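You operate a simulated robot arm through the tools that you are given. There is no shell and no other tool. Be economical: measure what you need, move in short steps, check, and stop when the job is done.

You are at the controls of a simulated two-armed robot. One attempt, no reset.

Task
Close the arch with the tapered brick named on the lot card.
Fine: first brush the dust off all three tapered bricks and put the blue brush back; the other two stay where they stand. Set down upright: blue brush. What is to be rubbed or washed off counts as gone when no trace of it is left.

It is judged by the outcome, as a careful person would: the job done as asked, and still so three seconds after it is handed in. It fails if anything else is knocked over, pushed out of place, dropped, spilled or broken.

Robot
Two 7-joint arms with fingered hands on one trunk that stands fixed in place. Base frame: the origin is at the foot of the trunk, x ahead of it, y to its left, z up. Lengths are in mm, angles in degrees, forces in N, time in s.
The left shoulder is at [60, 177, 875], the right one opposite. Payload 4 kg a hand.
The TCP of each hand is the grasp point between the finger pads, 37 mm short of the fingertips. In the tool frame z runs along the fingers and y along their closing line. The gripper opens to 124 mm. The gripper's body begins 43 mm behind the TCP. The gripper is a hand of 3 fingers: y runs from the thumb to the fingers, the wrist lies at [-15, -108, -202] in the tool frame, and closing takes about 1.5 s.
Orientation is told as [roll, pitch, yaw] about the base's x, y, z axes, in that order, counted from this pose: with the fingers straight down and the wrist toward the robot, the tool's x, y and z point along [0, 1, 0], [1, 0, 0] and [0, 0, -1] of the base frame.

Tools
- The arms move only by the tool step_arm. It takes "left_commands", "right_commands" or both (then of equal length, played together; a hand with none holds still); each is a list of rows, each an object (a shift or turn left out is 0, a gripper value left out holds the last) with "delta_pos": the shift along the base's x, y, z in mm, a list of three; "dr": the turn, a rotation vector about the base's x, y, z in degrees, a list of three. In form: [{"delta_pos": [tx, ty, tz], "dr": [rx, ry, rz]}, ...]. A call has 1 to 10 rows; each row shifts and turns the commanded pose from where the row before left it. "left_claw" and "right_claw" are, for a hand that has rows, the gripper command, from -1 (fully open) to 1 (shut), values between in proportion, set as the call begins (left out, the last holds). Each row takes 0.2 s and may step no farther than 50 mm and 8.6 degrees from the row before; otherwise, or with a gripper value out of range, the whole call is refused. A pose out of reach is approached as far as the arm can. The call stops where the force on the tool passes 40 N (or 10 N more than at its start, if that is more) or the arm is blocked; 0.2 s more then pass. Each finger travels about 72 mm/s and halts on what it meets, pressing with about 33 N; the grip force reading is that of the motor and also rises with nothing between the fingers. The clock runs only during rows and for 0.2 s after the last one: add rows that do not move to give the fingers time. The reply holds the time, the measured pose of the TCP, the force on the tool along the base axes, the opening and the grip force, in the units named above and with some noise, with the torque about the TCP (base axes, N m) and any sound that the robot's microphone picked up.
- Cameras (640 x 400 px; columns grow to the right, rows downward): "scene" is now at [52.3, 36.9, 1530.2]; the picture's right is [0.38, -0.93, 0.00], its down [-0.57, -0.23, -0.79] and it looks along [0.73, 0.30, -0.61] (base axes); focal length 316 px, centre (320, 200). "left" rides on the left gripper at [-64, -76, -137] in its tool frame; the picture's right is [-0.84, -0.26, 0.48], its down [0.48, -0.76, 0.43] and it looks along [0.26, 0.60, 0.76] (tool axes); focal length 256 px, centre (320, 200). "right" rides on the right gripper at [64, -76, -137] in its tool frame; the picture's right is [-0.84, 0.26, -0.48], its down [-0.48, -0.76, 0.43] and it looks along [-0.26, 0.60, 0.76] (tool axes); focal length 256 px, centre (320, 200). There is no depth. A picture from a camera that has moved, and an enlarged one, comes with that camera's place and axes in the base frame and with its lens.
- capture(camera): a new picture of that camera. It takes no simulated time.
- slide_trunk(by): slides the trunk up (or, below 0, down) by that many mm; the arms and the scene camera ride with it, the base frame stays. It gives what a move gives, with no picture.
- move_fingers(index, middle, thumb_bend, thumb_turn, hand): sets how far each is bent, from 0 (flat) to 1 (curled in); at 0.3 the hand is open as for a grip, at 0.7 the pads meet at the TCP. One left out holds its place. A second passes; each finger stops where it meets its share of the squeeze, and holds until it gets a number again. A gripper value or a shape takes the hand back. It gives what a move gives, with no picture; readings hold the bend of each and the force on the fingers (four entries, about 0 where the hand has none), thumb and palm. thumb_turn goes from beside the hand (0) to across from the fingers (1), as for a grip.
- set_grasp(shape, hand): the hand has 3 fingers and takes this shape, open, in about a second: jaw (thumb against the fingers, like two jaws); tri (thumb and two fingers); tip (a fingertip pinch); poke (one finger out to press); point (the index stretched); flat (the hand flat); cup (the hand cupped); fist (a fist). The gripper value then closes the fingers along that shape, each until it touches; the sizes above hold for jaw. It gives what a move gives, with no picture.
- head_to(pan, tilt): turns the head with the scene camera to pan (to the left, within 86 degrees either way) and tilt (down, from -29 to 69), counted from straight ahead of the robot. It gives what a move gives.
- inspect(camera, box): a new picture of the part [left, top, right, bottom] of that camera's present view, enlarged. It takes no simulated time.
- hand_in(): hands the job in; it is judged then, once.

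Go step by step. Nothing tells you positions but the pictures and the camera data: compare them with the known pose of the tool, close in by small moves and look again before you grip or let go. The budget is 120 turns and 94 pictures, counting those below and the enlarged ones. Unless the task says otherwise, let go and move clear before handing in, and close with one line.

The tools are called after "Request:" as a command line: name --argument value ..., lists and objects as JSON in quotes. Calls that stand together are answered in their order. step_arm: Moves the arms, as the interface text tells. Its arguments: {"type":"object","properties":{"left_commands":{"type":"array"},"left_claw":{"type":"number"},"right_commands":{"type":"array"},"right_claw":{"type":"number"}},"required":[]} The other tools are called the same way: slide_trunk (by) slides the trunk up or down; set_grasp (shape, hand) gives the hand a shape; move_fingers (index, middle, thumb_bend, thumb_turn, hand) moves the fingers one by one; head_to (pan, tilt) turns the head that bears the scene camera; capture (camera) takes a picture; inspect (camera, box) takes an enlarged picture of a part of a camera's view; hand_in () hands the job in.

At the start:

```text
time: 0.0
left_ee_pos: [373.4, 536.0, 1176.0]
left_tool_rot: [0.0, 0.0, -0.1]
left_contact_force: [0.7, -1.2, -0.2]
left_moment: [-0.03, -0.02, 0.02]
left_width: 123.4
left_gripper_force: 0.0
left_shape: jaw
left_bend: [0.3, 0.3, 0.3, 0.98]
left_finger forces: [0.1, 0.0, 0.1, 0.1, 0.0, 0.0]
right_ee_pos: [662.4, 100.4, 1176.1]
right_tool_rot: [0.1, 0.0, 0.0]
right_contact_force: [0.2, -0.4, 0.7]
right_moment: [-0.03, 0.0, 0.01]
right_width: 123.4
right_gripper_force: 0.1
right_shape: jaw
right_bend: [0.3, 0.3, 0.3, 0.98]
right_finger forces: [0.0, 0.0, 0.0, 0.0, 0.1, 0.0]
trunk travel left (down, up): [-400.0, 190.0]
head pan, tilt: [22.1, 37.7]
```

scene: 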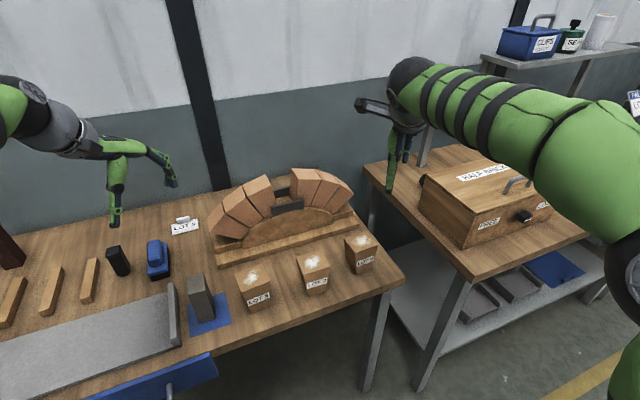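
right: 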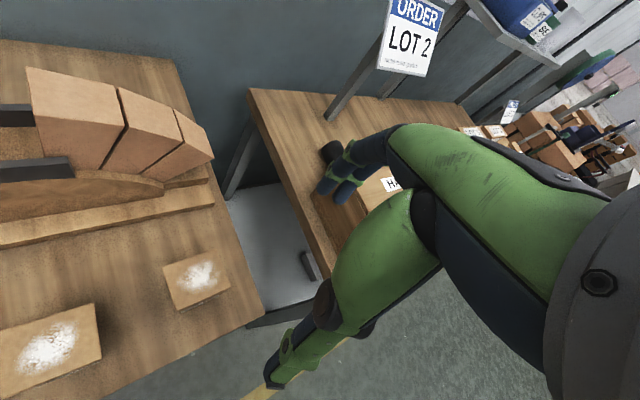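
left: 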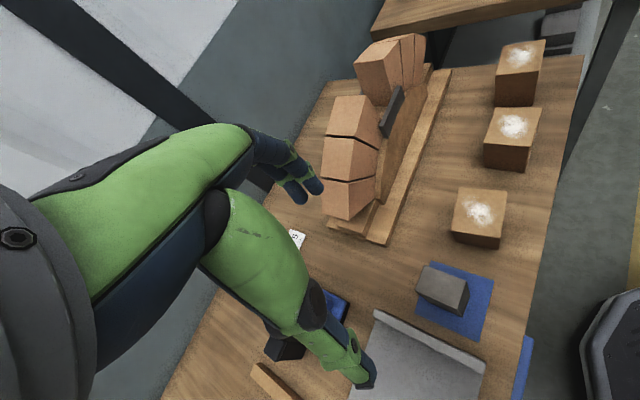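

I see an arch with a gap at the crown, three dusty tapered bricks in front of it, a blue brush and some cards. I'll enlarge the views to read the cards and labels.

Request:
inspect --camera "scene" --box '[80, 160, 400, 360]'

Request:
inspect --camera "scene" --box '[140, 200, 260, 275]'

Request:
inspect --camera "right" --box '[340, 0, 500, 100]'

Request:
inspect --camera "scene" --box '[220, 220, 380, 320]'

```text
2.00 times, centred on (240, 260) of scene
camera zoom: at [52.3, 36.9, 1530.2], right [0.38, -0.93, 0.0], down [-0.57, -0.23, -0.79], along [0.73, 0.3, -0.61], focal length 632 px, centre (480, 80)
```

zoom: 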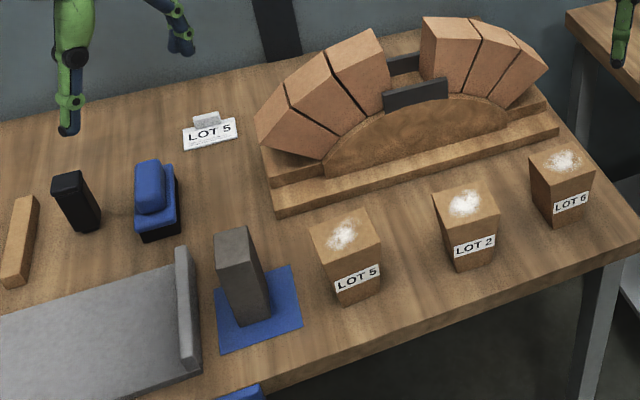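

```text
5.33 times, centred on (200, 238) of scene
camera zoom: at [52.3, 36.9, 1530.2], right [0.38, -0.93, 0.0], down [-0.57, -0.23, -0.79], along [0.73, 0.3, -0.61], focal length 1686 px, centre (960, 0)
```

zoom: 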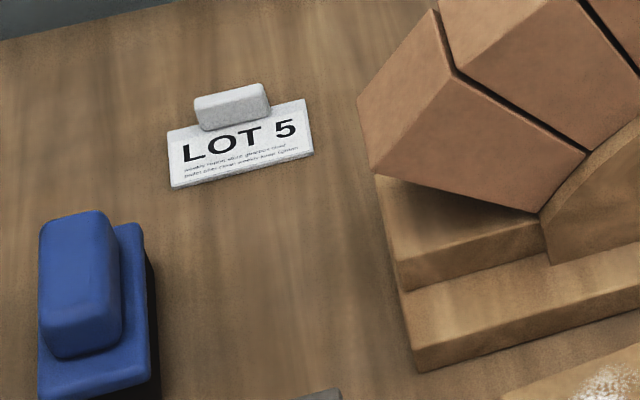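

```text
4.00 times, centred on (420, 50) of right
camera zoom: at [587.9, 164.0, 1311.5], right [0.26, -0.84, 0.48], down [-0.76, -0.48, -0.43], along [0.6, -0.26, -0.76], focal length 1024 px, centre (-80, 800)
```

zoom: 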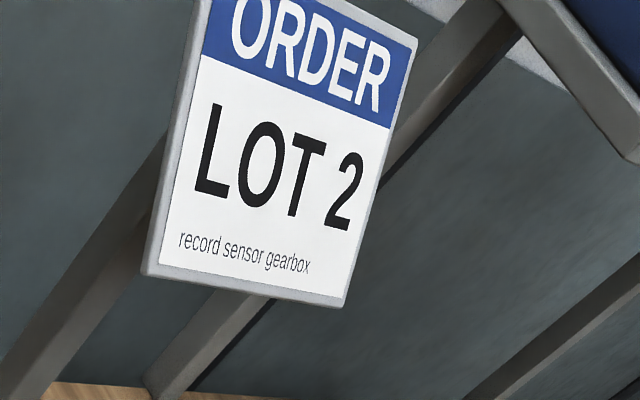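

```text
4.00 times, centred on (300, 270) of scene
camera zoom: at [52.3, 36.9, 1530.2], right [0.38, -0.93, 0.0], down [-0.57, -0.23, -0.79], along [0.73, 0.3, -0.61], focal length 1265 px, centre (400, -80)
```

zoom: 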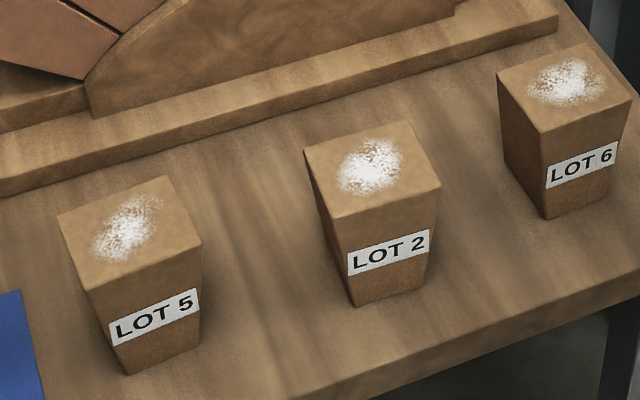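

The card by the arch reads LOT 5; the LOT 2 sign is an order sign at the neighbouring station. I'll zoom in on the arch gap, the bricks, the brush and the card's fine print.

Request:
inspect --camera "scene" --box '[200, 155, 360, 255]'

Request:
inspect --camera "scene" --box '[220, 250, 300, 320]'

Request:
inspect --camera "scene" --box '[100, 220, 196, 295]'

Request:
inspect --camera "scene" --box '[165, 212, 205, 238]'

```text
4.00 times, centred on (280, 205) of scene
camera zoom: at [52.3, 36.9, 1530.2], right [0.38, -0.93, 0.0], down [-0.57, -0.23, -0.79], along [0.73, 0.3, -0.61], focal length 1265 px, centre (480, 180)
```

zoom: 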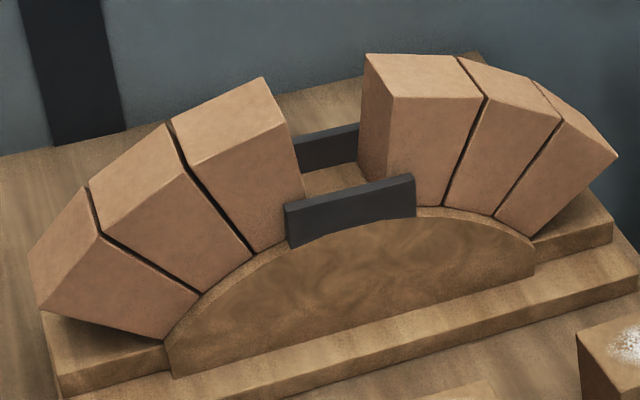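

```text
5.71 times, centred on (260, 285) of scene
camera zoom: at [52.3, 36.9, 1530.2], right [0.38, -0.93, 0.0], down [-0.57, -0.23, -0.79], along [0.73, 0.3, -0.61], focal length 1807 px, centre (663, -286)
```

zoom: 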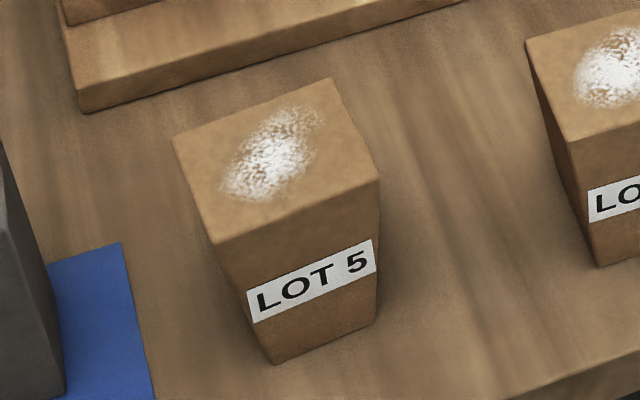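

```text
5.33 times, centred on (148, 258) of scene
camera zoom: at [52.3, 36.9, 1530.2], right [0.38, -0.93, 0.0], down [-0.57, -0.23, -0.79], along [0.73, 0.3, -0.61], focal length 1686 px, centre (1237, -107)
```

zoom: 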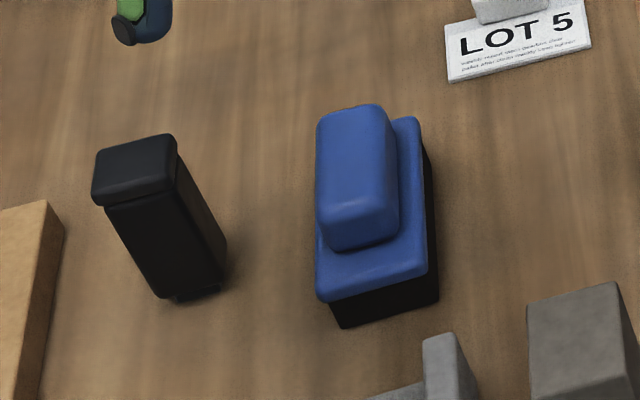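

```text
15.38 times, centred on (185, 225) of scene
camera zoom: at [52.3, 36.9, 1530.2], right [0.38, -0.93, 0.0], down [-0.57, -0.23, -0.79], along [0.73, 0.3, -0.61], focal length 4865 px, centre (2397, -185)
```

zoom: 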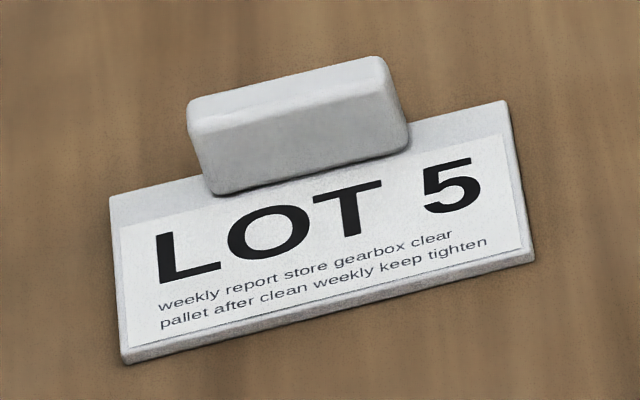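

The card confirms LOT 5, and the tapered bricks stand narrow end down. I'll raise the trunk to get a second viewpoint for triangulation.

Request:
slide_trunk --by 190

Request:
inspect --camera "scene" --box '[80, 200, 400, 400]'

```text
time: 2.1
left_ee_pos: [374.8, 534.6, 1365.1]
left_tool_rot: [0.0, -0.1, 0.0]
left_contact_force: [0.3, 0.0, -0.6]
left_moment: [-0.02, -0.04, -0.01]
left_width: 123.7
left_gripper_force: 0.1
left_shape: jaw
left_bend: [0.3, 0.3, 0.3, 0.98]
left_finger forces: [0.0, 0.0, 0.0, 0.0, 0.0, 0.0]
right_ee_pos: [662.7, 100.6, 1365.1]
right_tool_rot: [0.0, 0.0, 0.0]
right_contact_force: [-0.5, 0.3, -0.1]
right_moment: [-0.01, -0.01, -0.02]
right_width: 123.5
right_gripper_force: 0.0
right_shape: jaw
right_bend: [0.3, 0.3, 0.3, 0.98]
right_finger forces: [0.0, 0.0, 0.0, 0.0, 0.0, 0.1]
trunk travel left (down, up): [-590.0, 0.0]
head pan, tilt: [22.1, 37.7]
```

```text
2.00 times, centred on (240, 300) of scene
camera zoom: at [52.4, 37.0, 1720.1], right [0.38, -0.93, 0.0], down [-0.57, -0.23, -0.79], along [0.73, 0.3, -0.61], focal length 632 px, centre (480, 0)
```

zoom: 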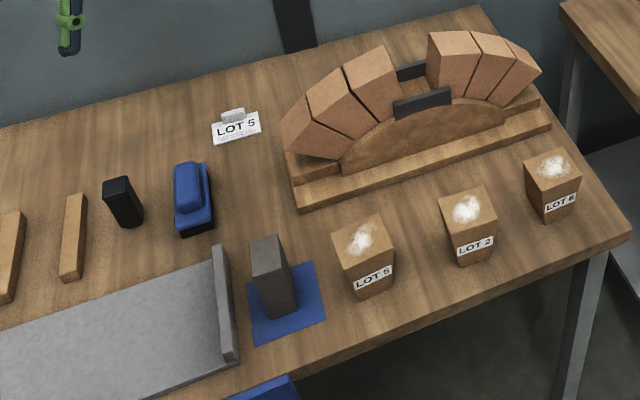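

From the higher viewpoint all objects are visible. I'll take close-up zooms here to triangulate precisely.

Request:
inspect --camera "scene" --box '[230, 290, 310, 360]'

Request:
inspect --camera "scene" --box '[115, 270, 211, 345]'

Request:
inspect --camera "scene" --box '[210, 210, 370, 310]'

```text
5.71 times, centred on (270, 325) of scene
camera zoom: at [52.4, 37.0, 1720.1], right [0.38, -0.93, 0.0], down [-0.57, -0.23, -0.79], along [0.73, 0.3, -0.61], focal length 1807 px, centre (606, -514)
```

zoom: 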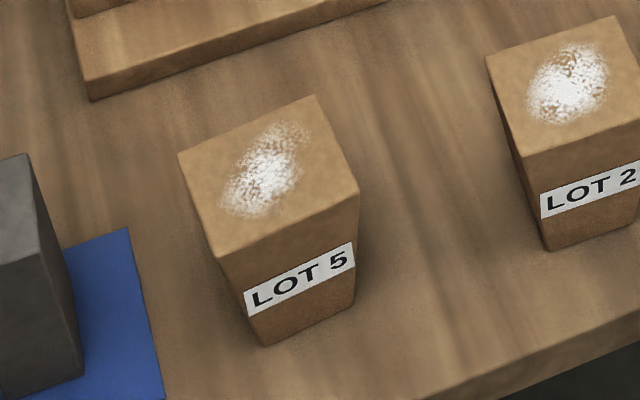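

```text
5.33 times, centred on (163, 308) of scene
camera zoom: at [52.4, 37.0, 1720.1], right [0.38, -0.93, 0.0], down [-0.57, -0.23, -0.79], along [0.73, 0.3, -0.61], focal length 1686 px, centre (1157, -373)
```

zoom: 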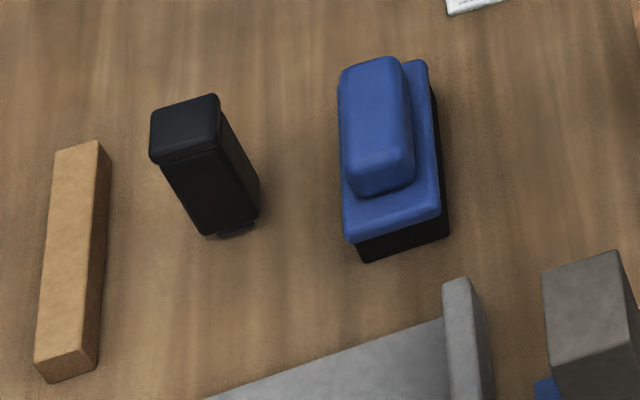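

```text
4.00 times, centred on (290, 260) of scene
camera zoom: at [52.4, 37.0, 1720.1], right [0.38, -0.93, 0.0], down [-0.57, -0.23, -0.79], along [0.73, 0.3, -0.61], focal length 1265 px, centre (440, -40)
```

zoom: 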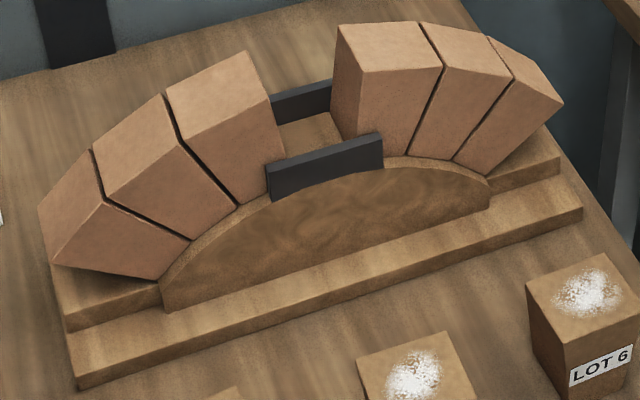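

The LOT 5 brick's top is about 73 x 63 mm at z≈897, tapering to about 48 mm at the table (z≈797) and centred near (455, 382). I'll zoom tight on the gap from this height, then again from a lower one.

Request:
inspect --camera "scene" --box '[250, 210, 330, 265]'

Request:
slide_trunk --by -140

Request:
inspect --camera "scene" --box '[245, 175, 325, 230]'

Request:
capture --camera "right"

```text
7.27 times, centred on (290, 238) of scene
camera zoom: at [52.4, 37.0, 1720.1], right [0.38, -0.93, 0.0], down [-0.57, -0.23, -0.79], along [0.73, 0.3, -0.61], focal length 2300 px, centre (538, -73)
```

zoom: 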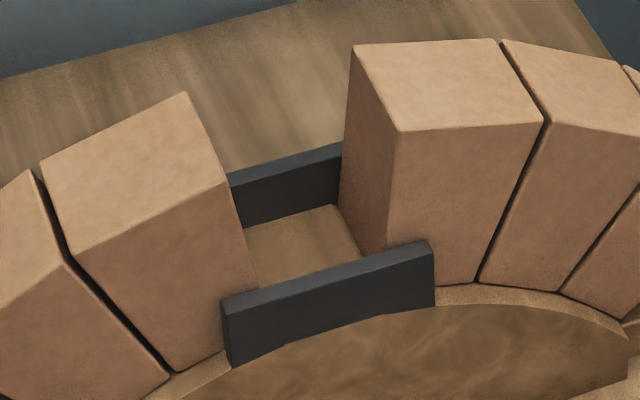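

```text
time: 3.8
left_ee_pos: [374.6, 534.4, 1227.0]
left_tool_rot: [0.0, 0.0, 0.1]
left_contact_force: [-0.1, 0.0, 0.6]
left_moment: [0.02, 0.02, -0.02]
left_width: 123.7
left_gripper_force: 0.1
left_shape: jaw
left_bend: [0.3, 0.3, 0.3, 0.98]
left_finger forces: [0.1, 0.1, 0.0, 0.0, 0.0, 0.0]
right_ee_pos: [663.0, 100.5, 1225.5]
right_tool_rot: [0.0, 0.0, -0.1]
right_contact_force: [0.6, 0.0, -0.6]
right_moment: [0.0, 0.01, -0.03]
right_width: 123.5
right_gripper_force: 0.0
right_shape: jaw
right_bend: [0.3, 0.3, 0.3, 0.98]
right_finger forces: [0.0, 0.1, 0.1, 0.0, 0.1, 0.0]
trunk travel left (down, up): [-450.0, 140.0]
head pan, tilt: [22.1, 37.7]
```

```text
7.27 times, centred on (285, 202) of scene
camera zoom: at [52.2, 36.8, 1580.2], right [0.38, -0.93, 0.0], down [-0.57, -0.23, -0.79], along [0.73, 0.3, -0.61], focal length 2300 px, centre (574, 182)
```

zoom: 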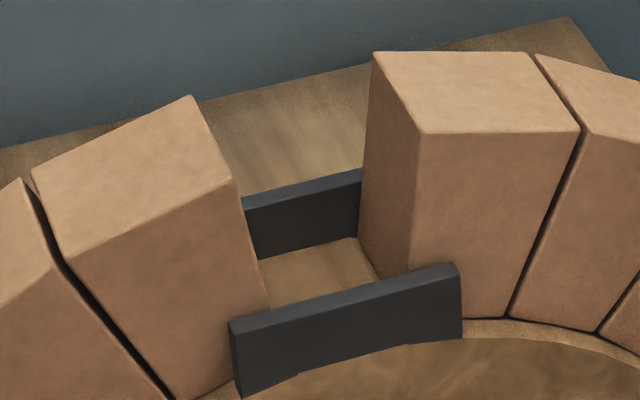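

```text
76 pictures are left
camera right: at [587.8, 164.0, 1361.6], right [0.26, -0.84, 0.48], down [-0.76, -0.48, -0.43], along [0.6, -0.25, -0.76], focal length 256 px, centre (320, 200)
```

right: 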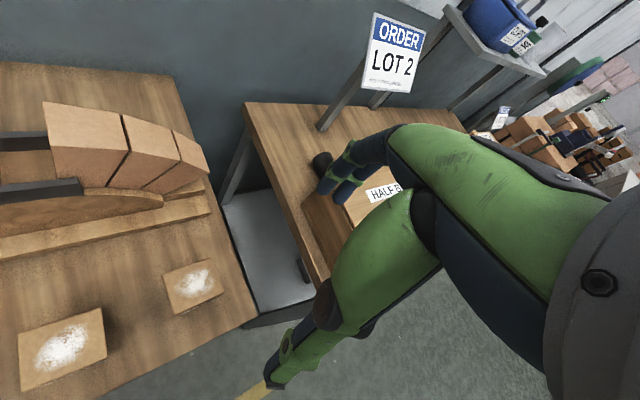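

The brush is at about (452, 710), with its long axis at 45° and its handle top at z≈870. The gap centre is about (718, 426), with its top at z≈1025 and its depth axis at about 45°. I'll move the right arm clear and turn the left hand to hover above the brush.

Request:
step_arm --right_commands '[{"delta_pos": [-20, -45, 0]}, {"delta_pos": [-20, -45, 0]}, {"delta_pos": [-20, -45, 0]}, {"delta_pos": [-20, -45, 0]}, {"delta_pos": [-20, -45, 0]}, {"delta_pos": [0, 0, 0]}]' --left_commands '[{"delta_pos": [13, 30, -20], "dr": [0, 0, -7.5]}, {"delta_pos": [13, 30, -20], "dr": [0, 0, -7.5]}, {"delta_pos": [13, 30, -20], "dr": [0, 0, -7.5]}, {"delta_pos": [13, 30, -20], "dr": [0, 0, -7.5]}, {"delta_pos": [13, 30, -20], "dr": [0, 0, -7.5]}, {"delta_pos": [13, 26, -20], "dr": [0, 0, -7.5]}]'

Request:
capture --camera "scene"

Request:
capture --camera "left"

```text
time: 5.2
left_ee_pos: [450.6, 711.9, 1102.6]
left_tool_rot: [-0.1, 0.0, -45.0]
left_contact_force: [-0.3, 0.7, 0.4]
left_moment: [-0.01, 0.0, -0.04]
left_width: 123.7
left_gripper_force: 0.0
left_shape: jaw
left_bend: [0.3, 0.3, 0.3, 0.98]
left_finger forces: [0.1, 0.1, 0.0, 0.0, 0.1, 0.0]
right_ee_pos: [564.6, -126.3, 1226.2]
right_tool_rot: [0.0, 0.2, 0.1]
right_contact_force: [-0.6, 1.3, 0.5]
right_moment: [0.01, 0.0, 0.01]
right_width: 123.7
right_gripper_force: 0.0
right_shape: jaw
right_bend: [0.3, 0.3, 0.3, 0.98]
right_finger forces: [0.1, 0.1, 0.0, 0.1, 0.0, 0.0]
trunk travel left (down, up): [-450.0, 140.0]
head pan, tilt: [22.1, 37.7]
```

```text
75 pictures are left
camera scene: at [53.4, 38.8, 1580.1], right [0.38, -0.93, 0.0], down [-0.57, -0.23, -0.79], along [0.73, 0.3, -0.61], focal length 316 px, centre (320, 200)
```

scene: 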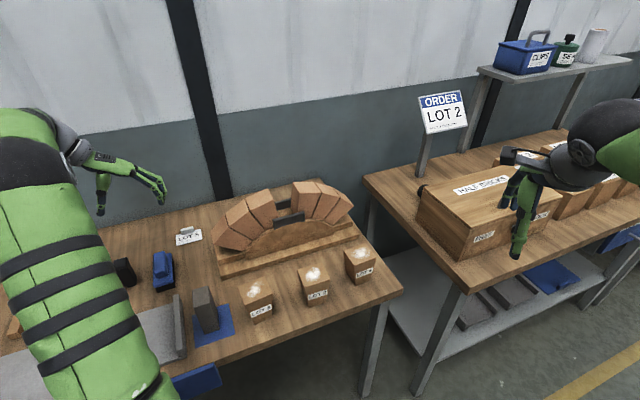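

```text
74 pictures are left
camera left: at [353.1, 721.1, 1239.1], right [-0.77, -0.41, -0.48], down [-0.19, 0.88, -0.44], along [0.6, -0.24, -0.76], focal length 256 px, centre (320, 200)
```

left: 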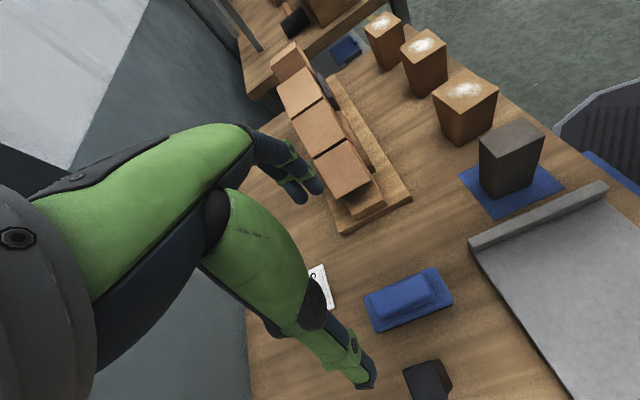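

The hand is above the brush, which this view puts at about (448, 703). I'll descend part of the way and look again.

Request:
step_arm --left_commands '[{"delta_pos": [0, -3, -40]}, {"delta_pos": [-1, -3, -40]}, {"delta_pos": [0, 0, -40]}, {"delta_pos": [0, 0, -32]}]'

Request:
inspect --camera "left" --box '[280, 200, 480, 400]'

Request:
inspect --camera "scene" --box '[80, 180, 240, 300]'

```text
time: 6.2
left_ee_pos: [450.3, 706.1, 953.6]
left_tool_rot: [0.0, -0.1, -45.0]
left_contact_force: [0.1, 0.7, 0.1]
left_moment: [0.0, -0.01, 0.0]
left_width: 123.5
left_gripper_force: 0.0
left_shape: jaw
left_bend: [0.3, 0.3, 0.3, 0.98]
left_finger forces: [0.1, 0.0, 0.0, 0.0, 0.1, 0.0]
right_ee_pos: [564.4, -127.6, 1227.1]
right_tool_rot: [0.0, 0.0, 0.0]
right_contact_force: [0.3, -0.5, 0.5]
right_moment: [0.01, -0.01, 0.01]
right_width: 123.5
right_gripper_force: 0.1
right_shape: jaw
right_bend: [0.3, 0.3, 0.3, 0.98]
right_finger forces: [0.0, 0.1, 0.0, 0.0, 0.0, 0.1]
trunk travel left (down, up): [-450.0, 140.0]
head pan, tilt: [22.1, 37.7]
```

```text
2.00 times, centred on (380, 300) of left
camera zoom: at [351.1, 714.3, 1088.2], right [-0.77, -0.41, -0.48], down [-0.2, 0.88, -0.43], along [0.6, -0.24, -0.76], focal length 512 px, centre (200, 0)
```

zoom: 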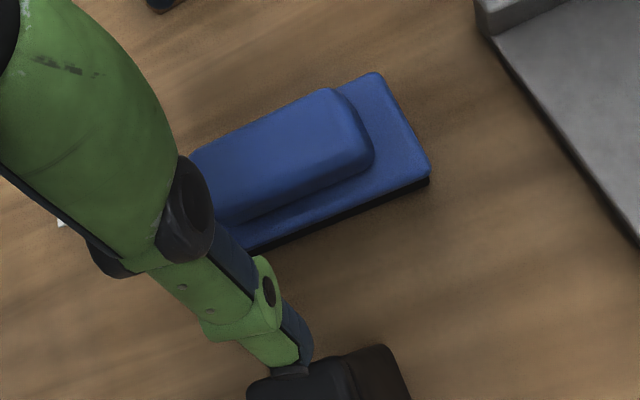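

```text
3.33 times, centred on (160, 240) of scene
camera zoom: at [52.5, 37.2, 1580.2], right [0.38, -0.93, 0.0], down [-0.57, -0.23, -0.79], along [0.73, 0.3, -0.61], focal length 1054 px, centre (853, 67)
```

zoom: 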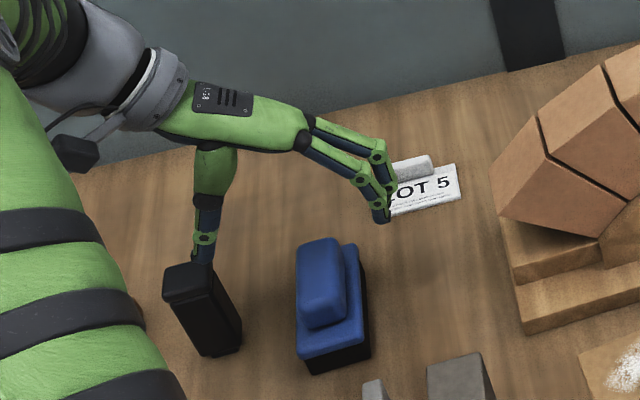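

The thumb side is close to the black standing object (top z≈891), so I'll narrow the opening to about 65 mm before going lower.

Request:
step_arm --left_commands '[{"delta_pos": [2.5, 3, 0]}, {}, {}, {}, {}]' --left_claw -0.05

Request:
inspect --camera "scene" --box '[100, 200, 220, 290]'

Request:
inspect --camera "left" --box '[280, 200, 480, 400]'

```text
time: 7.3
left_ee_pos: [451.1, 707.4, 954.2]
left_tool_rot: [0.0, 0.0, -45.0]
left_contact_force: [1.1, -0.1, -0.7]
left_moment: [-0.03, 0.03, -0.02]
left_width: 65.5
left_gripper_force: 0.1
left_shape: jaw
left_bend: [0.41, 0.45, 0.55, 0.99]
left_finger forces: [0.0, 0.1, 0.0, 0.0, 0.1, 0.0]
right_ee_pos: [564.0, -127.3, 1226.5]
right_tool_rot: [0.0, 0.0, 0.0]
right_contact_force: [0.8, 0.6, 0.3]
right_moment: [-0.01, -0.01, -0.01]
right_width: 123.8
right_gripper_force: 0.0
right_shape: jaw
right_bend: [0.3, 0.3, 0.3, 0.98]
right_finger forces: [0.1, 0.1, 0.0, 0.0, 0.0, 0.0]
trunk travel left (down, up): [-450.0, 140.0]
head pan, tilt: [22.1, 37.7]
```

```text
4.44 times, centred on (160, 245) of scene
camera zoom: at [52.3, 36.9, 1580.2], right [0.38, -0.93, 0.0], down [-0.57, -0.23, -0.79], along [0.73, 0.3, -0.61], focal length 1405 px, centre (1031, 0)
```

zoom: 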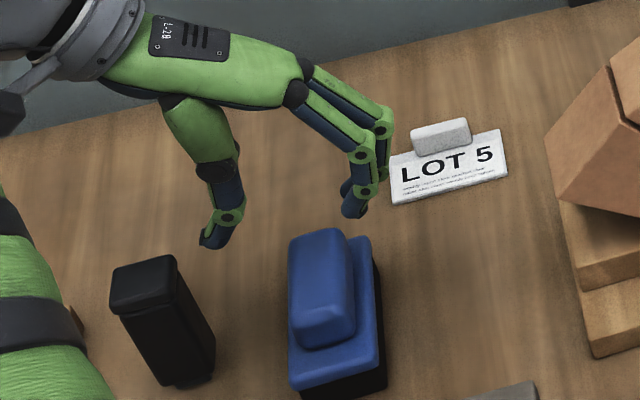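

```text
2.00 times, centred on (380, 300) of left
camera zoom: at [353.3, 716.9, 1089.5], right [-0.77, -0.41, -0.48], down [-0.2, 0.88, -0.43], along [0.6, -0.24, -0.76], focal length 512 px, centre (200, 0)
```

zoom: 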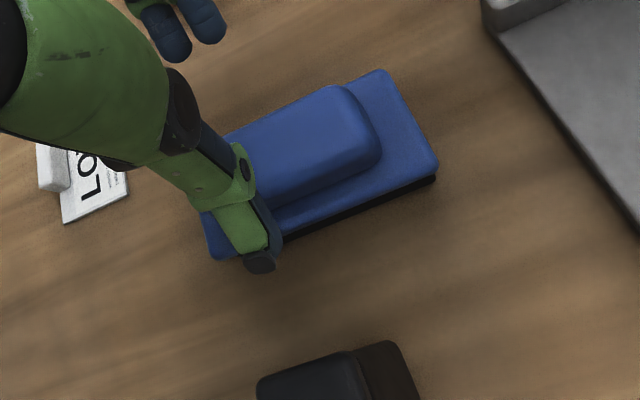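

The opening is 65 mm, centred over the handle and clear of the black object. I'll descend with the fingertips just above the blue plate.

Request:
step_arm --left_commands '[{"delta_pos": [1, 1, -25]}, {"delta_pos": [0, 0, -25]}, {"delta_pos": [0, 0, -14]}, {"delta_pos": [0, 0, -8]}, {}]'

Request:
inspect --camera "scene" --box '[100, 200, 220, 290]'

Request:
inspect --camera "left" --box '[280, 200, 480, 400]'

```text
time: 8.6
left_ee_pos: [455.8, 708.2, 882.5]
left_tool_rot: [0.0, 0.0, -45.0]
left_contact_force: [-0.7, 1.8, -0.3]
left_moment: [-0.02, 0.01, -0.04]
left_width: 66.0
left_gripper_force: 0.0
left_shape: jaw
left_bend: [0.41, 0.45, 0.55, 1.0]
left_finger forces: [0.0, 0.1, 0.0, 0.0, 1.2, 0.0]
right_ee_pos: [563.8, -127.9, 1226.3]
right_tool_rot: [0.1, 0.0, 0.1]
right_contact_force: [-0.2, 0.6, 0.5]
right_moment: [0.01, -0.01, 0.0]
right_width: 123.8
right_gripper_force: 0.1
right_shape: jaw
right_bend: [0.3, 0.3, 0.3, 0.98]
right_finger forces: [0.1, 0.0, 0.0, 0.0, 0.0, 0.0]
trunk travel left (down, up): [-450.0, 140.0]
head pan, tilt: [22.1, 37.7]
```

```text
4.44 times, centred on (160, 245) of scene
camera zoom: at [52.2, 36.8, 1580.2], right [0.38, -0.93, 0.0], down [-0.57, -0.23, -0.79], along [0.73, 0.3, -0.61], focal length 1405 px, centre (1031, 0)
```

zoom: 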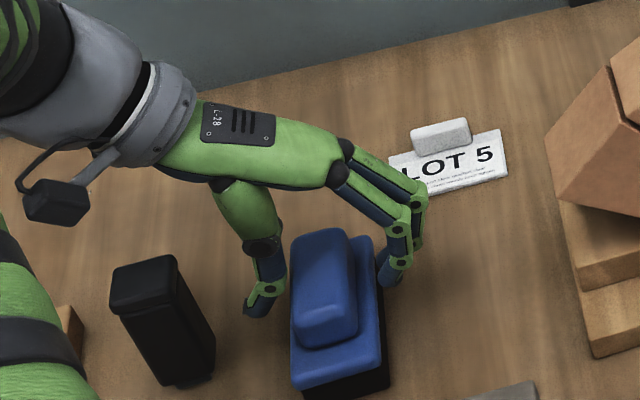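

```text
2.00 times, centred on (380, 300) of left
camera zoom: at [357.8, 717.0, 1018.3], right [-0.77, -0.41, -0.48], down [-0.2, 0.88, -0.43], along [0.6, -0.24, -0.76], focal length 512 px, centre (200, 0)
```

zoom: 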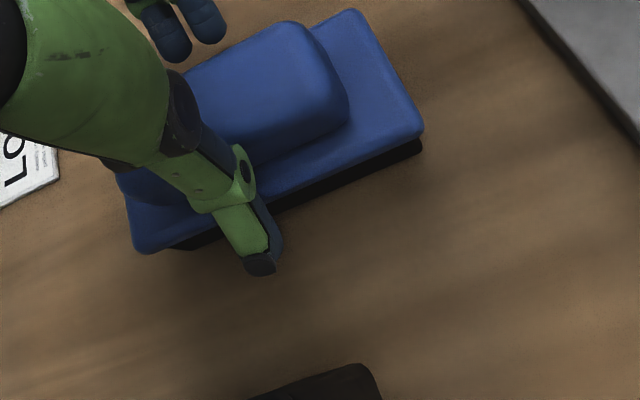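

The fingers straddle the brush. I'll close gently and check the width: about 36 mm means the handle, about 54 mm means the plate.

Request:
step_arm --left_commands '[{}, {}, {}, {}]' --left_claw 0.25

Request:
inspect --camera "left" --box '[280, 200, 480, 400]'

```text
time: 9.6
left_ee_pos: [456.5, 708.2, 883.2]
left_tool_rot: [0.1, 0.0, -45.0]
left_contact_force: [2.5, -2.2, 7.6]
left_moment: [-0.4, -0.38, 0.03]
left_width: 42.1
left_gripper_force: 33.2
left_shape: jaw
left_bend: [0.48, 0.51, 0.61, 1.0]
left_finger forces: [24.2, 14.4, 0.0, 0.0, 35.7, 0.1]
right_ee_pos: [564.3, -129.6, 1227.5]
right_tool_rot: [0.0, 0.0, 0.0]
right_contact_force: [-0.1, 0.2, 0.8]
right_moment: [0.0, 0.0, 0.0]
right_width: 123.6
right_gripper_force: 0.1
right_shape: jaw
right_bend: [0.3, 0.3, 0.3, 0.98]
right_finger forces: [0.0, 0.1, 0.0, 0.0, 0.1, 0.0]
trunk travel left (down, up): [-450.0, 140.0]
head pan, tilt: [22.1, 37.7]
```

```text
2.00 times, centred on (380, 300) of left
camera zoom: at [358.4, 716.3, 1019.3], right [-0.77, -0.41, -0.48], down [-0.2, 0.88, -0.43], along [0.6, -0.24, -0.76], focal length 512 px, centre (200, 0)
```

zoom: 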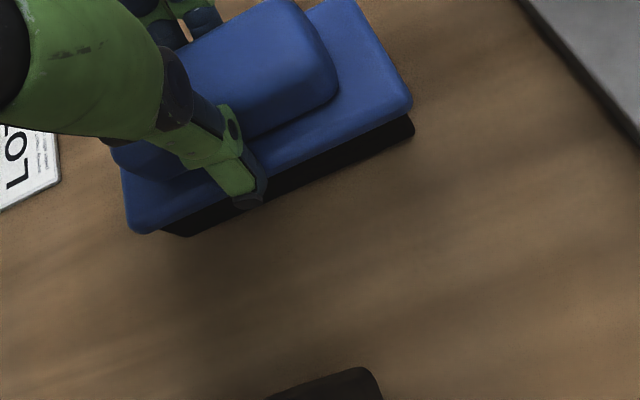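

The hand grips the handle at 42 mm with 33 N. I'll lift a little and check the hold.

Request:
step_arm --left_commands '[{}, {}, {"delta_pos": [0, 0, 10]}, {"delta_pos": [0, 0, 20]}, {"delta_pos": [0, 0, 30]}, {"delta_pos": [0, 0, 40]}, {}]' --left_claw 0.6

Request:
inspect --camera "scene" --box '[100, 180, 220, 270]'

Request:
inspect --camera "left" --box '[280, 200, 480, 400]'

```text
time: 11.2
left_ee_pos: [455.7, 708.1, 981.9]
left_tool_rot: [-0.1, 0.0, -45.1]
left_contact_force: [0.7, 0.3, -1.9]
left_moment: [0.02, 0.02, -0.02]
left_width: 41.2
left_gripper_force: 33.0
left_shape: jaw
left_bend: [0.47, 0.5, 0.62, 1.0]
left_finger forces: [22.3, 12.4, 0.1, 0.1, 35.1, 0.0]
right_ee_pos: [564.1, -127.6, 1227.1]
right_tool_rot: [0.0, 0.1, 0.1]
right_contact_force: [0.2, -0.3, -0.7]
right_moment: [-0.02, -0.01, 0.0]
right_width: 123.6
right_gripper_force: 0.1
right_shape: jaw
right_bend: [0.3, 0.3, 0.3, 0.98]
right_finger forces: [0.0, 0.1, 0.1, 0.1, 0.0, 0.0]
trunk travel left (down, up): [-450.0, 140.0]
head pan, tilt: [22.1, 37.7]
```

```text
4.44 times, centred on (160, 225) of scene
camera zoom: at [52.5, 37.3, 1580.1], right [0.38, -0.93, 0.0], down [-0.57, -0.23, -0.79], along [0.73, 0.3, -0.61], focal length 1405 px, centre (1031, 89)
```

zoom: 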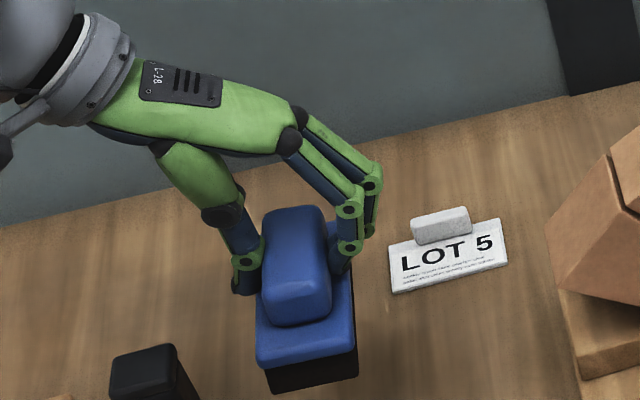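

```text
2.00 times, centred on (380, 300) of left
camera zoom: at [359.2, 716.2, 1117.1], right [-0.77, -0.41, -0.48], down [-0.2, 0.88, -0.43], along [0.6, -0.24, -0.76], focal length 512 px, centre (200, 0)
```

zoom: 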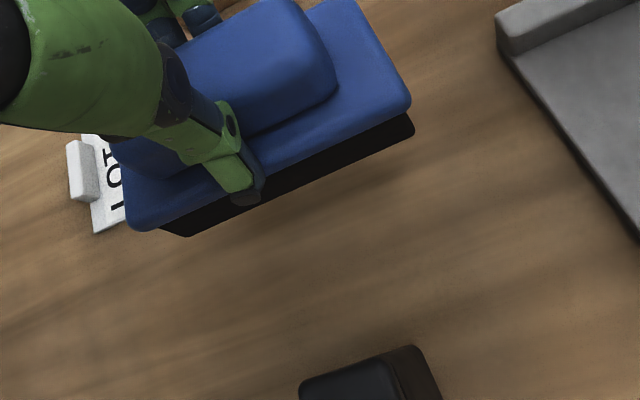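

The brush is held cleanly, with the bristle bottom about 86 mm below the TCP. I'll raise it and carry it over to LOT 5, turning so that the strokes run along the bricks' depth.

Request:
step_arm --left_commands '[{"delta_pos": [0, 0, 30]}, {"delta_pos": [0, 0, 30]}, {"delta_pos": [0, -27, 0], "dr": [0, 0, 7.8]}, {"delta_pos": [0, -27, 0], "dr": [0, 0, 7.8]}, {"delta_pos": [0, -27, 0], "dr": [0, 0, 7.8]}, {"delta_pos": [0, -27, 0], "dr": [0, 0, 7.8]}, {"delta_pos": [0, -27, 0], "dr": [0, 0, 7.8]}, {"delta_pos": [0, -27, 0], "dr": [0, 0, 7.8]}]'

Request:
step_arm --left_commands '[{"delta_pos": [0, -27, 0], "dr": [0, 0, 7.8]}, {"delta_pos": [0, -27, 0], "dr": [0, 0, 7.8]}, {"delta_pos": [0, -27, 0], "dr": [0, 0, 7.8]}, {"delta_pos": [0, -27, 0], "dr": [0, 0, 7.8]}, {"delta_pos": [0, -27, 0], "dr": [0, 0, 7.8]}, {"delta_pos": [0, -29, 0], "dr": [0, 0, 7.8]}, {}]'

Request:
inspect --camera "scene" --box '[180, 160, 380, 320]'

Request:
capture --camera "left"

```text
time: 12.9
left_ee_pos: [453.8, 544.6, 1042.5]
left_tool_rot: [0.0, -0.2, 2.1]
left_contact_force: [0.0, 1.0, -2.2]
left_moment: [0.03, -0.01, -0.01]
left_width: 41.1
left_gripper_force: 33.0
left_shape: jaw
left_bend: [0.47, 0.5, 0.62, 1.0]
left_finger forces: [22.3, 12.5, 0.1, 0.1, 35.3, 0.0]
right_ee_pos: [564.4, -128.3, 1226.4]
right_tool_rot: [0.1, -0.1, 0.0]
right_contact_force: [-0.3, -0.4, -0.1]
right_moment: [-0.01, 0.05, 0.0]
right_width: 123.8
right_gripper_force: 0.1
right_shape: jaw
right_bend: [0.3, 0.3, 0.3, 0.98]
right_finger forces: [0.0, 0.0, 0.0, 0.0, 0.0, 0.1]
trunk travel left (down, up): [-450.0, 140.0]
head pan, tilt: [22.1, 37.7]
```

```text
time: 14.6
left_ee_pos: [452.2, 381.2, 1044.9]
left_tool_rot: [0.0, 0.0, 48.5]
left_contact_force: [0.6, 0.8, -1.4]
left_moment: [0.03, 0.02, 0.02]
left_width: 41.0
left_gripper_force: 32.8
left_shape: jaw
left_bend: [0.47, 0.5, 0.62, 1.0]
left_finger forces: [22.1, 12.5, 0.0, 0.1, 36.1, 0.0]
right_ee_pos: [563.0, -127.1, 1226.3]
right_tool_rot: [0.0, 0.0, -0.1]
right_contact_force: [0.0, 0.1, -0.1]
right_moment: [0.03, 0.02, 0.01]
right_width: 123.4
right_gripper_force: 0.1
right_shape: jaw
right_bend: [0.3, 0.3, 0.3, 0.98]
right_finger forces: [0.1, 0.0, 0.1, 0.1, 0.0, 0.1]
trunk travel left (down, up): [-450.0, 140.0]
head pan, tilt: [22.1, 37.7]
```

```text
2.50 times, centred on (280, 240) of scene
camera zoom: at [52.3, 36.9, 1580.2], right [0.38, -0.93, 0.0], down [-0.57, -0.23, -0.79], along [0.73, 0.3, -0.61], focal length 790 px, centre (420, 100)
```

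zoom: 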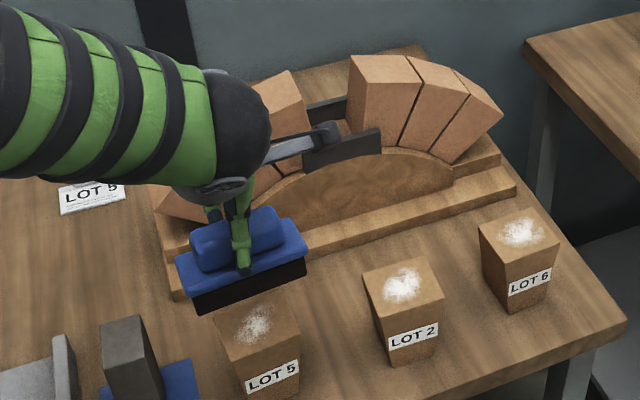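

```text
63 pictures are left
camera left: at [451.5, 281.8, 1179.9], right [0.46, -0.75, -0.48], down [-0.86, -0.25, -0.43], along [0.2, 0.62, -0.76], focal length 256 px, centre (320, 200)
```

left: 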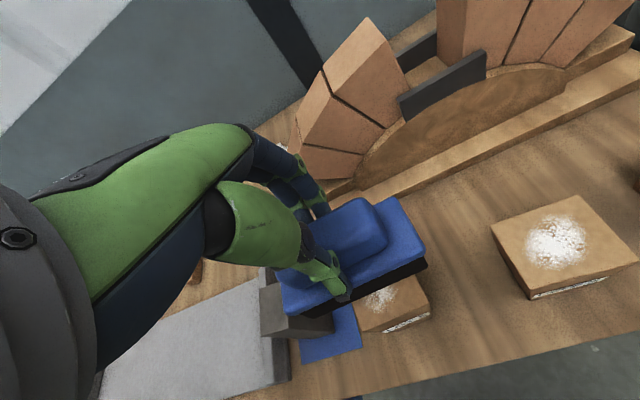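

The brush is over LOT 5. I'll lower it in small steps until the bristles touch lightly.

Request:
step_arm --left_commands '[{"delta_pos": [2, 1, -25]}, {"delta_pos": [0, 0, -20]}, {"delta_pos": [0, 0, -6]}, {"delta_pos": [0, 0, -3]}, {}]'

Request:
inspect --camera "scene" --box '[200, 220, 320, 320]'

```text
time: 15.8
left_ee_pos: [457.3, 383.8, 989.8]
left_tool_rot: [-0.1, -0.1, 48.6]
left_contact_force: [-0.3, -0.2, -1.7]
left_moment: [-0.02, 0.01, 0.02]
left_width: 40.6
left_gripper_force: 33.4
left_shape: jaw
left_bend: [0.47, 0.5, 0.62, 1.0]
left_finger forces: [22.2, 12.5, 0.0, 0.1, 36.8, 0.0]
right_ee_pos: [563.4, -126.8, 1226.6]
right_tool_rot: [0.0, 0.0, 0.0]
right_contact_force: [-0.5, -1.0, -0.2]
right_moment: [-0.01, 0.0, 0.03]
right_width: 123.7
right_gripper_force: 0.1
right_shape: jaw
right_bend: [0.3, 0.3, 0.3, 0.98]
right_finger forces: [0.0, 0.0, 0.0, 0.0, 0.0, 0.0]
trunk travel left (down, up): [-450.0, 140.0]
head pan, tilt: [22.1, 37.7]
```

```text
4.00 times, centred on (260, 270) of scene
camera zoom: at [52.4, 36.9, 1580.2], right [0.38, -0.93, 0.0], down [-0.57, -0.23, -0.79], along [0.73, 0.3, -0.61], focal length 1265 px, centre (560, -80)
```

zoom: 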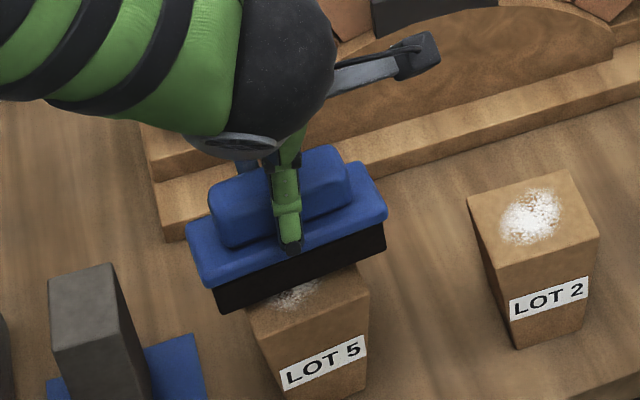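

The bristles are still slightly above the top and sit about 22 mm too far back. I'll shift forward over the dust and lower gently.

Request:
step_arm --left_commands '[{"delta_pos": [-14, -17, 0]}, {"delta_pos": [0, 0, -2]}, {"delta_pos": [0, 0, -2]}, {}]'

Request:
inspect --camera "scene" --box '[200, 220, 320, 320]'

Request:
capture --camera "left"

```text
time: 16.8
left_ee_pos: [444.1, 368.2, 987.0]
left_tool_rot: [0.0, -0.1, 48.6]
left_contact_force: [-0.1, 0.4, -1.7]
left_moment: [0.01, 0.02, -0.03]
left_width: 40.6
left_gripper_force: 33.3
left_shape: jaw
left_bend: [0.47, 0.5, 0.62, 1.0]
left_finger forces: [22.2, 12.5, 0.0, 0.0, 36.8, 0.1]
right_ee_pos: [564.1, -127.3, 1226.6]
right_tool_rot: [0.0, 0.0, 0.1]
right_contact_force: [-0.4, 0.4, 0.5]
right_moment: [-0.03, 0.03, -0.03]
right_width: 123.7
right_gripper_force: 0.0
right_shape: jaw
right_bend: [0.3, 0.3, 0.3, 0.98]
right_finger forces: [0.0, 0.1, 0.0, 0.0, 0.0, 0.0]
trunk travel left (down, up): [-450.0, 140.0]
head pan, tilt: [22.1, 37.7]
```

```text
4.00 times, centred on (260, 270) of scene
camera zoom: at [52.4, 36.9, 1580.2], right [0.38, -0.93, 0.0], down [-0.57, -0.23, -0.79], along [0.73, 0.3, -0.61], focal length 1265 px, centre (560, -80)
```

zoom: 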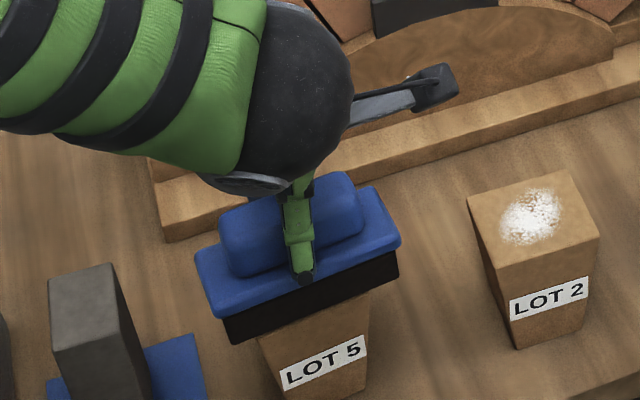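

```text
60 pictures are left
camera left: at [441.8, 268.1, 1121.7], right [0.46, -0.75, -0.48], down [-0.86, -0.25, -0.43], along [0.2, 0.62, -0.76], focal length 256 px, centre (320, 200)
```

left: 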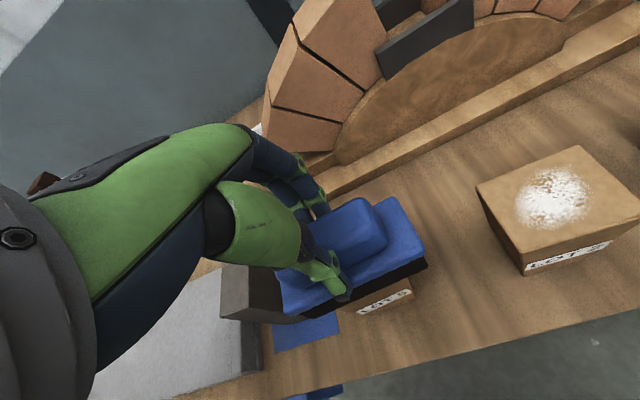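

The brush now covers the top of LOT 5 and there's no contact yet. I'll keep lowering it in small steps.

Request:
step_arm --left_commands '[{"delta_pos": [0, 0, -1.5]}, {"delta_pos": [0, 0, -1.5]}, {}]'

Request:
step_arm --left_commands '[{"delta_pos": [0, 0, -1]}, {"delta_pos": [0, 0, -1]}, {}]'

```text
time: 17.6
left_ee_pos: [443.5, 366.5, 982.9]
left_tool_rot: [0.0, 0.0, 48.6]
left_contact_force: [0.5, 0.5, 0.4]
left_moment: [0.01, -0.02, -0.01]
left_width: 40.5
left_gripper_force: 33.5
left_shape: jaw
left_bend: [0.47, 0.5, 0.62, 1.0]
left_finger forces: [22.4, 12.8, 0.0, 0.0, 38.7, 0.0]
right_ee_pos: [564.0, -126.5, 1226.4]
right_tool_rot: [0.1, 0.0, 0.1]
right_contact_force: [-0.2, 0.9, -0.6]
right_moment: [0.01, 0.01, -0.03]
right_width: 124.0
right_gripper_force: 0.0
right_shape: jaw
right_bend: [0.3, 0.3, 0.3, 0.98]
right_finger forces: [0.0, 0.1, 0.0, 0.0, 0.0, 0.0]
trunk travel left (down, up): [-450.0, 140.0]
head pan, tilt: [22.1, 37.7]
```

```text
time: 18.4
left_ee_pos: [442.8, 366.1, 979.7]
left_tool_rot: [0.0, 0.0, 48.6]
left_contact_force: [0.5, 0.3, -0.6]
left_moment: [0.05, -0.06, -0.02]
left_width: 41.0
left_gripper_force: 33.0
left_shape: jaw
left_bend: [0.47, 0.5, 0.62, 1.0]
left_finger forces: [22.5, 13.2, 0.1, 0.0, 39.8, 0.0]
right_ee_pos: [564.5, -127.1, 1226.7]
right_tool_rot: [0.0, 0.0, 0.0]
right_contact_force: [0.6, 0.6, 0.5]
right_moment: [-0.01, -0.01, -0.03]
right_width: 123.7
right_gripper_force: 0.0
right_shape: jaw
right_bend: [0.3, 0.3, 0.3, 0.98]
right_finger forces: [0.0, 0.0, 0.0, 0.1, 0.0, 0.0]
trunk travel left (down, up): [-450.0, 140.0]
head pan, tilt: [22.1, 37.7]
```

The rising thumb reading shows light contact. I'll make one short gentle stroke and look at the result.

Request:
step_arm --left_commands '[{"delta_pos": [-5, -5.8, 0]}, {"delta_pos": [5, 5.8, 0]}, {"delta_pos": [5, 5.8, 0]}, {"delta_pos": [5, 5.8, 0]}, {"delta_pos": [5, 5.8, 0]}, {"delta_pos": [4, 4.6, 0]}, {"delta_pos": [4, 4.6, 0]}, {}]'

Request:
inspect --camera "scene" --box '[200, 220, 320, 320]'

```text
time: 20.1
left_ee_pos: [466.6, 394.3, 980.0]
left_tool_rot: [0.0, 0.0, 48.6]
left_contact_force: [0.0, -0.4, 0.4]
left_moment: [0.02, -0.01, 0.0]
left_width: 40.4
left_gripper_force: 33.8
left_shape: jaw
left_bend: [0.47, 0.5, 0.62, 1.0]
left_finger forces: [22.4, 12.8, 0.0, 0.0, 42.7, 0.0]
right_ee_pos: [564.1, -128.1, 1228.0]
right_tool_rot: [0.0, 0.1, 0.1]
right_contact_force: [0.6, -0.2, 0.5]
right_moment: [-0.02, 0.02, -0.01]
right_width: 123.5
right_gripper_force: 0.1
right_shape: jaw
right_bend: [0.3, 0.3, 0.3, 0.98]
right_finger forces: [0.0, 0.1, 0.0, 0.1, 0.0, 0.1]
trunk travel left (down, up): [-450.0, 140.0]
head pan, tilt: [22.1, 37.7]
```

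```text
4.00 times, centred on (260, 270) of scene
camera zoom: at [52.4, 36.9, 1580.1], right [0.38, -0.93, 0.0], down [-0.57, -0.23, -0.79], along [0.73, 0.3, -0.61], focal length 1265 px, centre (560, -80)
```

zoom: 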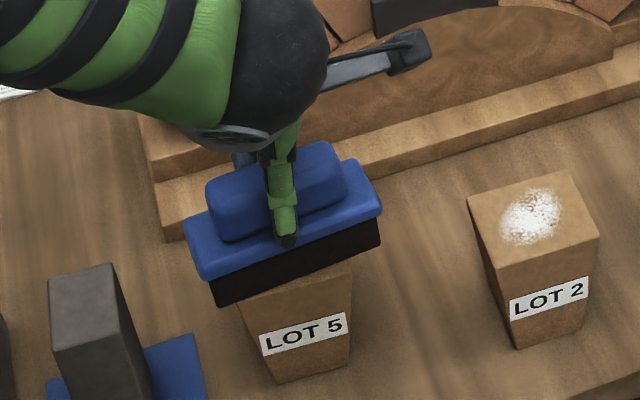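

The brick slid with the brush, which doesn't matter for LOT 5 but would for the others. I'll lift and see how much dust went.

Request:
step_arm --left_commands '[{"delta_pos": [0, 0, 5]}, {"delta_pos": [0, 0, 25]}, {"delta_pos": [20, 23, 20]}, {"delta_pos": [20, 23, 0]}, {}]'

Request:
inspect --camera "scene" --box '[200, 240, 320, 340]'

```text
time: 21.4
left_ee_pos: [505.7, 439.6, 1032.9]
left_tool_rot: [0.0, 0.0, 48.6]
left_contact_force: [-0.2, -0.4, -1.5]
left_moment: [0.03, 0.03, 0.01]
left_width: 40.5
left_gripper_force: 33.3
left_shape: jaw
left_bend: [0.47, 0.5, 0.62, 1.0]
left_finger forces: [22.6, 12.5, 0.1, 0.1, 41.8, 0.0]
right_ee_pos: [564.3, -127.0, 1227.2]
right_tool_rot: [0.0, 0.0, 0.0]
right_contact_force: [0.6, -0.6, -1.2]
right_moment: [-0.01, -0.03, 0.02]
right_width: 124.0
right_gripper_force: 0.0
right_shape: jaw
right_bend: [0.3, 0.3, 0.3, 0.98]
right_finger forces: [0.0, 0.1, 0.0, 0.0, 0.1, 0.1]
trunk travel left (down, up): [-450.0, 140.0]
head pan, tilt: [22.1, 37.7]
```

```text
4.00 times, centred on (260, 290) of scene
camera zoom: at [52.2, 36.8, 1580.2], right [0.38, -0.93, 0.0], down [-0.57, -0.23, -0.79], along [0.73, 0.3, -0.61], focal length 1265 px, centre (560, -160)
```

zoom: 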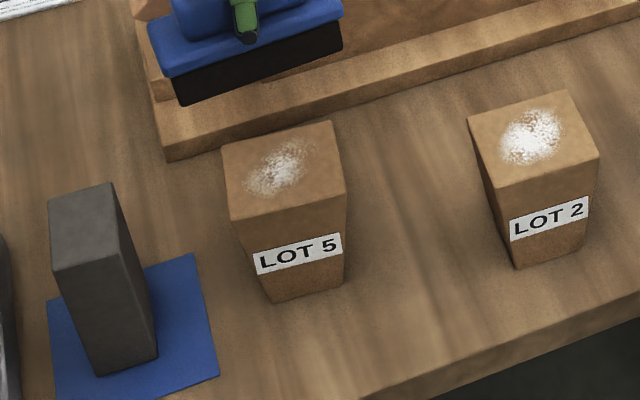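

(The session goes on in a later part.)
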